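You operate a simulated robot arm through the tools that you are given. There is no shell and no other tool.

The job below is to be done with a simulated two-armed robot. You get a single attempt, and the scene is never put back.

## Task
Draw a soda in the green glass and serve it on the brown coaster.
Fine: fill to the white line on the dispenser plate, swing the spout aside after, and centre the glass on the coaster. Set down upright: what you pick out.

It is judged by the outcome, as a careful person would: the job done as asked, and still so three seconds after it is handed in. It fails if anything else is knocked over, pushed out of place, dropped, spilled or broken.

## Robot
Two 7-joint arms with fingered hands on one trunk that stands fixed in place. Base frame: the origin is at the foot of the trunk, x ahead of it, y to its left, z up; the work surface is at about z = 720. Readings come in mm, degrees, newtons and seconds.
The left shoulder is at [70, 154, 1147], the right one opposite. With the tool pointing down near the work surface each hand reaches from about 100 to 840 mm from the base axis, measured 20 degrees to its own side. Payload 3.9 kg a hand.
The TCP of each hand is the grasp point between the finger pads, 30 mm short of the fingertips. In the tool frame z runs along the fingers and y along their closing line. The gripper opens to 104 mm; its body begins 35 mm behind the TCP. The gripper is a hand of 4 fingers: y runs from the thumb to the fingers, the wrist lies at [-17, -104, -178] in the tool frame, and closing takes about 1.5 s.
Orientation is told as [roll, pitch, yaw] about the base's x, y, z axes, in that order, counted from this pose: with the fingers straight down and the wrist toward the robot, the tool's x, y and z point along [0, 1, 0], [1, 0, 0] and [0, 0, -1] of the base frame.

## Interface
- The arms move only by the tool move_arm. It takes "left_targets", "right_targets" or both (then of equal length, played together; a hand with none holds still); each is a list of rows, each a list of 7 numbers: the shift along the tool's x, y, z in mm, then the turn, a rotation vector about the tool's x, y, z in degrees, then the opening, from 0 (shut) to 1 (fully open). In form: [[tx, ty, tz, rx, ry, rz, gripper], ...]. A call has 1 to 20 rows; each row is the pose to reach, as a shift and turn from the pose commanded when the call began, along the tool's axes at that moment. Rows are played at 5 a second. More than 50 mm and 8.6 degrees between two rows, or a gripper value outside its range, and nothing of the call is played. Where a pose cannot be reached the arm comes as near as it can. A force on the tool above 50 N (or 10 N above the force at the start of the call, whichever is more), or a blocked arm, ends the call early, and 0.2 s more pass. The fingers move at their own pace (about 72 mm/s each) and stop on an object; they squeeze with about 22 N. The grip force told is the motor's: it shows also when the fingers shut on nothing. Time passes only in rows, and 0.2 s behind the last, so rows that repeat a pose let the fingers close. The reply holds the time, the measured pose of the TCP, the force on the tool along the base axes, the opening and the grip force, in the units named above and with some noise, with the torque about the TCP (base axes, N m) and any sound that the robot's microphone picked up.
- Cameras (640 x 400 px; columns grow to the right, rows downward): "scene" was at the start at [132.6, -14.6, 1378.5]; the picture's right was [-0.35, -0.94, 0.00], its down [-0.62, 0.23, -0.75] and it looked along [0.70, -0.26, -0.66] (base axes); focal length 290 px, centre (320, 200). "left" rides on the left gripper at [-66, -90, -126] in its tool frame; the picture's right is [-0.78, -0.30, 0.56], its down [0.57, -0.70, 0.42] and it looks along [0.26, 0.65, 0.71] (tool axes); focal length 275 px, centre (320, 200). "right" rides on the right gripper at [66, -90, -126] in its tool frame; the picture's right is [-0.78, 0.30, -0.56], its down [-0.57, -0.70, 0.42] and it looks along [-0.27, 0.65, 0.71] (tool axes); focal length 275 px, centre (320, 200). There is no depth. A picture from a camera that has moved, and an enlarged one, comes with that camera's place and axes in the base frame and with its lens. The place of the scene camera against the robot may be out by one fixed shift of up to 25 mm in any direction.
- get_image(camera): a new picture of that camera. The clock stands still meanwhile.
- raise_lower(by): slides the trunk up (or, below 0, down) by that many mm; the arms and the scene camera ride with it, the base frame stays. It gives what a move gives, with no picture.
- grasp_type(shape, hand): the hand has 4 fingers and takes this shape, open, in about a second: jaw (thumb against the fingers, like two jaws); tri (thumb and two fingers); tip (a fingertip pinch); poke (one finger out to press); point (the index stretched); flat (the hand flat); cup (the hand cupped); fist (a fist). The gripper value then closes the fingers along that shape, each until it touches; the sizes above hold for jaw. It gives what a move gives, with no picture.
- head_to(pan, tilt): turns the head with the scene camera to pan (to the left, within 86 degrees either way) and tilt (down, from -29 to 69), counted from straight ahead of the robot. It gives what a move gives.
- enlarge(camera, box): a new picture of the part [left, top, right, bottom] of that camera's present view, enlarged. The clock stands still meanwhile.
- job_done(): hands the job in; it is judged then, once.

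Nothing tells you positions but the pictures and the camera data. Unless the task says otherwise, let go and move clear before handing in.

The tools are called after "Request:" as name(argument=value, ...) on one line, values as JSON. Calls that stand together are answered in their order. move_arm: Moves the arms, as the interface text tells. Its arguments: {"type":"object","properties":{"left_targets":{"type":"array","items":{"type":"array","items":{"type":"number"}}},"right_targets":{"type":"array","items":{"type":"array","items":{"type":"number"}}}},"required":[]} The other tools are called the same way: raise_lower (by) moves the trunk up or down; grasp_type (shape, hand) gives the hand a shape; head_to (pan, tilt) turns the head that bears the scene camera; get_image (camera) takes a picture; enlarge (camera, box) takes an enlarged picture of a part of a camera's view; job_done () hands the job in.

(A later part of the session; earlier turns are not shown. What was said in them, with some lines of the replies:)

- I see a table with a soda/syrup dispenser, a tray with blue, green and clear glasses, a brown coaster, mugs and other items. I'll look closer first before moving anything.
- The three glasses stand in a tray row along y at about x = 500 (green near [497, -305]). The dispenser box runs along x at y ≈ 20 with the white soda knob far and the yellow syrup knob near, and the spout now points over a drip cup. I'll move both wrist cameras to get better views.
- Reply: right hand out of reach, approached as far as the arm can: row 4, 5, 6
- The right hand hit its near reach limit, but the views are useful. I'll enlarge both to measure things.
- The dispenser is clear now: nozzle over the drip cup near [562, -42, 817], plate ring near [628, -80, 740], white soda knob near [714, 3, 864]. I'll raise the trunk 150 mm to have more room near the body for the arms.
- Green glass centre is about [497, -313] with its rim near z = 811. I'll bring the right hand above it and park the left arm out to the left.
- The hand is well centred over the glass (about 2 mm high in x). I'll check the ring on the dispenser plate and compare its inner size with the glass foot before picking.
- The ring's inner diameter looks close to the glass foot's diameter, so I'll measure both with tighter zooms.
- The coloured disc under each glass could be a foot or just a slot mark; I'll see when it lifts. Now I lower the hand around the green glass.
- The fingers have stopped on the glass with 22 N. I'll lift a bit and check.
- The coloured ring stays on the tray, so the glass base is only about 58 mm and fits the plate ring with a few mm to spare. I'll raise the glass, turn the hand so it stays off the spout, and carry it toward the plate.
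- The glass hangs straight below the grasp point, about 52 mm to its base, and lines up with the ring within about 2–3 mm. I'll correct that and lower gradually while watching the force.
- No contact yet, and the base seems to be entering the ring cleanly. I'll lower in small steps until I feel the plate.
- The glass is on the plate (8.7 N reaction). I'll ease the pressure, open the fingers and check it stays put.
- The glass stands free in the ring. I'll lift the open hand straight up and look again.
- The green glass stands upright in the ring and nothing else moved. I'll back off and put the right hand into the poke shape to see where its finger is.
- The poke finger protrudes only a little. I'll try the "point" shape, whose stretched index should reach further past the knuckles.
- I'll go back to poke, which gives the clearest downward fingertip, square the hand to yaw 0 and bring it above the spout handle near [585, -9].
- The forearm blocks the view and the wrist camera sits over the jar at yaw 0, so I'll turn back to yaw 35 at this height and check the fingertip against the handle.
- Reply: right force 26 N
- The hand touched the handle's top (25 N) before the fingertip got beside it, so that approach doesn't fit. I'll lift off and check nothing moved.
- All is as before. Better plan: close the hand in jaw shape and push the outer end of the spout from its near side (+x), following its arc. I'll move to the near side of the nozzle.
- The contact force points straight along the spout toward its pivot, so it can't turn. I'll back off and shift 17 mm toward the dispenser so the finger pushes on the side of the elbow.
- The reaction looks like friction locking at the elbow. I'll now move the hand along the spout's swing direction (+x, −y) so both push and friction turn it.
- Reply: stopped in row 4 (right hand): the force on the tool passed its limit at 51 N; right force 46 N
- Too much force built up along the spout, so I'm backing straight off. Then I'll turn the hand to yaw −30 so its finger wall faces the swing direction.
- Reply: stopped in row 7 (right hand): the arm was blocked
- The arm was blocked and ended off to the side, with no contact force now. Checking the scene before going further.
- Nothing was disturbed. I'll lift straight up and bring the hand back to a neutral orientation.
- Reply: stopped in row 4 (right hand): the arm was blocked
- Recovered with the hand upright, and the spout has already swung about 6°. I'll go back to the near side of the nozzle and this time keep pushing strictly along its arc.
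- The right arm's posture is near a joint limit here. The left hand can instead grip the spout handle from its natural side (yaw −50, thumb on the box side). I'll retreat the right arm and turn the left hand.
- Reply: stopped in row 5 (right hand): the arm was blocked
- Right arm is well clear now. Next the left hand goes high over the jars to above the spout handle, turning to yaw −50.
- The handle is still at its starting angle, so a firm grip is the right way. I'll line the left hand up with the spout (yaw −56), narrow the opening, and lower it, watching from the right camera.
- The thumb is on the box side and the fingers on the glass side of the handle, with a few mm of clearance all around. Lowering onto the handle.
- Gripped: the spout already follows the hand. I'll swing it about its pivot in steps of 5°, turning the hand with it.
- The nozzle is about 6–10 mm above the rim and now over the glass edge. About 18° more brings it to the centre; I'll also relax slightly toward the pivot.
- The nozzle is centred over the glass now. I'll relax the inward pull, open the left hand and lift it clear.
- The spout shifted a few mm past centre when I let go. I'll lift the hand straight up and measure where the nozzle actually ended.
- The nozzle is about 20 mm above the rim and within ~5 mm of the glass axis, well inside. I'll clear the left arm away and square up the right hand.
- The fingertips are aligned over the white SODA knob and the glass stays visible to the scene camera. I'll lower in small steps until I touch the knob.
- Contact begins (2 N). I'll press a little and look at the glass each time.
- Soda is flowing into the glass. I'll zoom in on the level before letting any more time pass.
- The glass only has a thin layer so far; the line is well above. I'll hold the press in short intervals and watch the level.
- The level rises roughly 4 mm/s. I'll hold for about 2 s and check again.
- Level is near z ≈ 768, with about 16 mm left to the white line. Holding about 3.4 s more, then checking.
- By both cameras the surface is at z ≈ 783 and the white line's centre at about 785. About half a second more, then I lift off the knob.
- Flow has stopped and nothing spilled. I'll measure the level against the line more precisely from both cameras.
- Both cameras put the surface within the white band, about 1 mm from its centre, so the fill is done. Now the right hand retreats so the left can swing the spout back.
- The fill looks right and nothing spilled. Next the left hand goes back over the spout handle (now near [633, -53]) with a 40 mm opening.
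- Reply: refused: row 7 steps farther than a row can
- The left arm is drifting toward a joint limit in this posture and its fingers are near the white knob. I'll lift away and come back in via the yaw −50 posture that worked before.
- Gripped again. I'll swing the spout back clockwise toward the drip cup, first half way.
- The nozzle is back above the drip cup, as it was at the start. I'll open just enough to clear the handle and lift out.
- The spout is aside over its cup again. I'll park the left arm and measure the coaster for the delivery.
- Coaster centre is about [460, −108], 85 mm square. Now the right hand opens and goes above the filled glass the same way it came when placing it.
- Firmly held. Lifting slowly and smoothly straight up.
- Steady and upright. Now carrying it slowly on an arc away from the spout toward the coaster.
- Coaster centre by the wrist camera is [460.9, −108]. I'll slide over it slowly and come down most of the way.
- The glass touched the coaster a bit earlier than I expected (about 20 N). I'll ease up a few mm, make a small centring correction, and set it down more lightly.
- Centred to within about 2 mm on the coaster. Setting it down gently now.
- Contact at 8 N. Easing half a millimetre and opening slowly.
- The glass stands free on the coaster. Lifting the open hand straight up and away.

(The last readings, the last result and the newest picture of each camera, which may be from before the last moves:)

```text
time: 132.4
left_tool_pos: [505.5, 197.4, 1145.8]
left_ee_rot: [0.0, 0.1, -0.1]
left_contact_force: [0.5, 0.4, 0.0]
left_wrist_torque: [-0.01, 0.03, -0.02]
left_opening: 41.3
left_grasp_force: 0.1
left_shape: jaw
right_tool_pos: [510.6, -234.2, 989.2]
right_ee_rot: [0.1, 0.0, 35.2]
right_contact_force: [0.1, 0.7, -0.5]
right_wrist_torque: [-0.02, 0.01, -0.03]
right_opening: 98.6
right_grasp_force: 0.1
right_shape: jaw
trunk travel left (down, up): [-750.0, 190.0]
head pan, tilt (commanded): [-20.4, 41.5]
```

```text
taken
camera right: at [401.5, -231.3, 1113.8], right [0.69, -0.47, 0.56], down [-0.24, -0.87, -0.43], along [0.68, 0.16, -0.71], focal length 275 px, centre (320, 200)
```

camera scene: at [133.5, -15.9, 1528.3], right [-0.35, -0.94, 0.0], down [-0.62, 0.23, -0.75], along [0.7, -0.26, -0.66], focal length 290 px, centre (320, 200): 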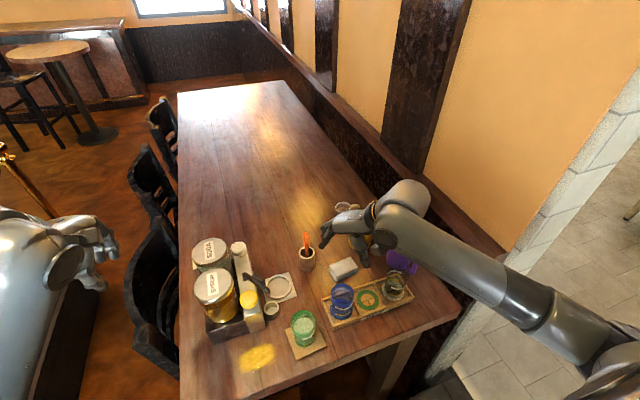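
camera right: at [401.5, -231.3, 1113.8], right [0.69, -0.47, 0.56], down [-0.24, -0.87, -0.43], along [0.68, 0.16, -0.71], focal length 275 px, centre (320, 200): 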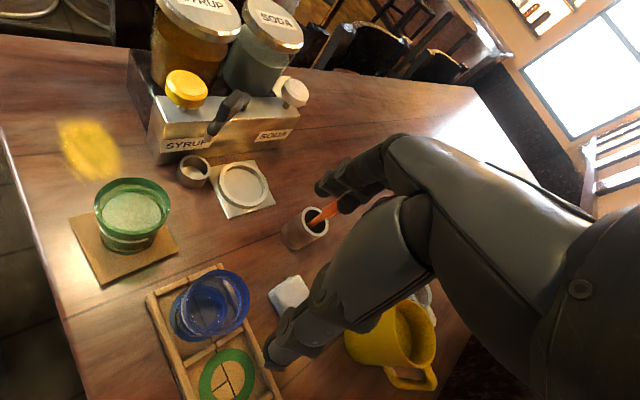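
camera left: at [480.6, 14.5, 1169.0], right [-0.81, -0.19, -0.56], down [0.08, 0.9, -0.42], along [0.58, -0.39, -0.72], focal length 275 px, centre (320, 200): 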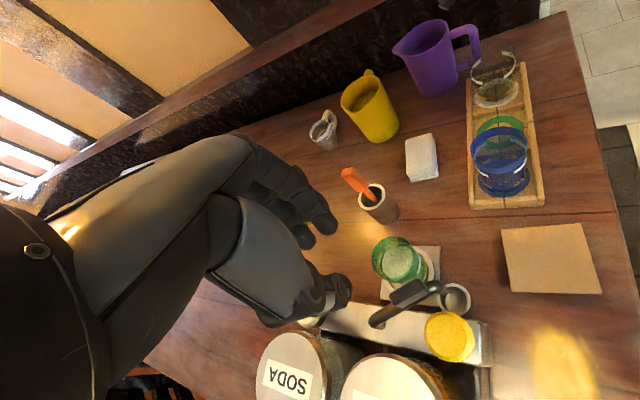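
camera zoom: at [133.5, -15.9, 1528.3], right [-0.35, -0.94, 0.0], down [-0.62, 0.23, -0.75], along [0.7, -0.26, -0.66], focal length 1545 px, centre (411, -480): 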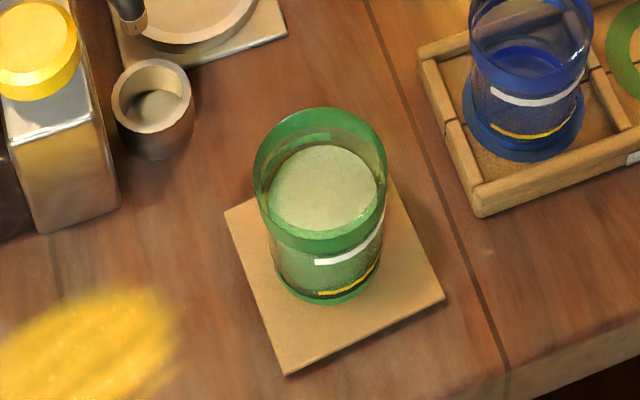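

Request:
enlarge(camera="scene", box=[282, 300, 332, 350])

Request:
enlarge(camera="right", box=[60, 165, 190, 295])

Request:
enlarge(camera="scene", box=[190, 225, 310, 345])

```text
8.00 times, centred on (307, 325) of scene
camera zoom: at [133.5, -15.9, 1528.3], right [-0.35, -0.94, 0.0], down [-0.62, 0.23, -0.75], along [0.7, -0.26, -0.66], focal length 2318 px, centre (424, -800)
```

zoom: 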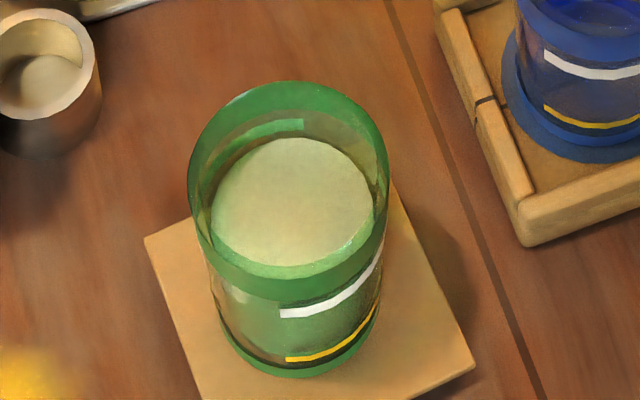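

```text
3.08 times, centred on (125, 230) of right
camera zoom: at [401.5, -231.3, 1113.8], right [0.69, -0.47, 0.56], down [-0.24, -0.87, -0.43], along [0.68, 0.16, -0.71], focal length 847 px, centre (920, 108)
```

zoom: 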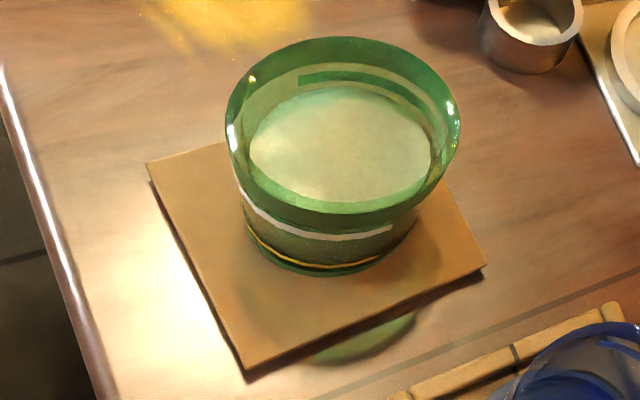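

```text
3.33 times, centred on (250, 285) of scene
camera zoom: at [133.5, -15.9, 1528.3], right [-0.35, -0.94, 0.0], down [-0.62, 0.23, -0.75], along [0.7, -0.26, -0.66], focal length 966 px, centre (553, -83)
```

zoom: 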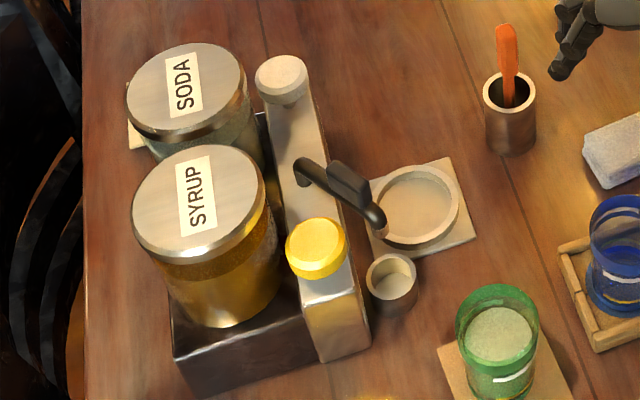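

The glass stands upright in the middle of the coaster (within about 2–3 mm), filled to the line. The spout is over its cup and everything else is in its place. I'll draw the right hand fully clear.

Request:
move_arm(right_targets=[[-20, -5, -20, 0, 0, 0, 0.95], [-40, -10, -40, 0, 0, 0, 0.95], [-60, -15, -60, 0, 0, 0, 0.95], [-60, -15, -60, 0, 0, 0, 0.95], [-60, -15, -60, 0, 0, 0, 0.95], [-60, -15, -60, 0, 0, 0, 0.95]])

Request:
get_image(camera="scene")

Request:
enlarge(camera="scene", box=[220, 230, 420, 370])

```text
time: 133.8
left_tool_pos: [505.1, 198.6, 1147.3]
left_ee_rot: [0.0, 0.0, -0.1]
left_contact_force: [-0.1, -0.4, 0.1]
left_wrist_torque: [-0.01, 0.0, 0.01]
left_opening: 41.1
left_grasp_force: 0.1
left_shape: jaw
right_tool_pos: [534.1, -288.8, 1048.7]
right_ee_rot: [0.1, -0.1, 35.1]
right_contact_force: [0.4, -0.3, 0.3]
right_wrist_torque: [-0.01, 0.0, -0.02]
right_opening: 98.5
right_grasp_force: 0.1
right_shape: jaw
trunk travel left (down, up): [-750.0, 190.0]
head pan, tilt (commanded): [-20.4, 41.5]
```

```text
taken
camera scene: at [132.5, -14.8, 1528.5], right [-0.35, -0.94, 0.0], down [-0.62, 0.23, -0.75], along [0.7, -0.26, -0.66], focal length 290 px, centre (320, 200)
```

scene: 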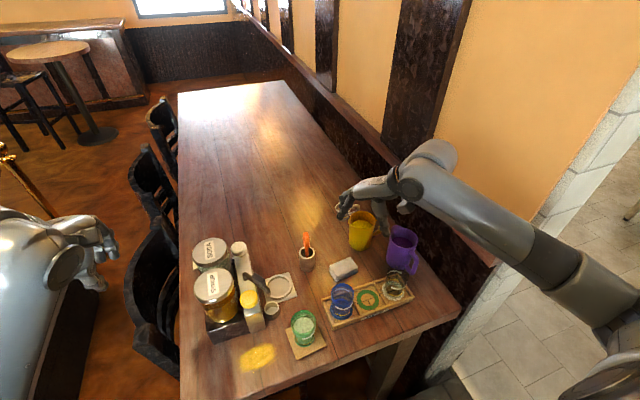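

```text
2.86 times, centred on (320, 300) of scene
camera zoom: at [132.5, -14.8, 1528.5], right [-0.35, -0.94, 0.0], down [-0.62, 0.23, -0.75], along [0.7, -0.26, -0.66], focal length 828 px, centre (320, -86)
```

zoom: 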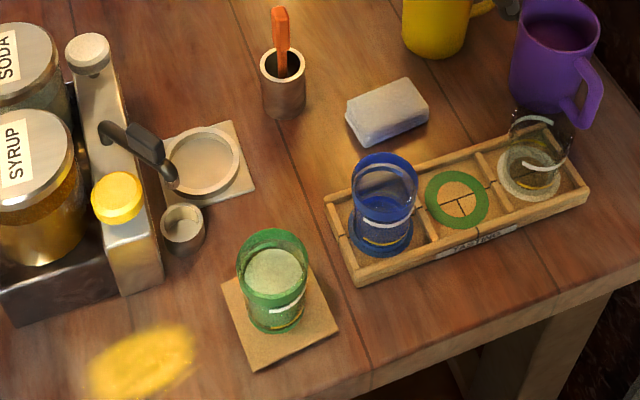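

The soda is in the green glass, filled to the white line and centred on the brown coaster. The spout is swung back over its cup, nothing is spilled or knocked over, and both hands are clear. Handing in.

Request:
job_done()

```text
The job is handed in.
```

The green glass is filled with soda and standing upright on the brown coaster. The job is handed in, but no verdict came back, so these are my own readings from the cameras.

- **Fill:** the soda surface sits inside the white band on the glass, on average about 1 mm below its centre (separate camera estimates ran from about 0.7 mm above to 2.5 mm below). It was drawn with the white soda knob while the glass stood in the ring on the dispenser plate.
- **Spout:** it is swung back over the drip cup, where it started.
- **Coaster:** the glass is within about 2–4 mm of the coaster's centre.
- **Surroundings:** I saw no spills, and nothing else appears moved.

While working out how to turn the spout, I pushed against it with the right hand and the force reached 51 N before the arm stopped. The spout stayed where it was and swung normally afterwards.
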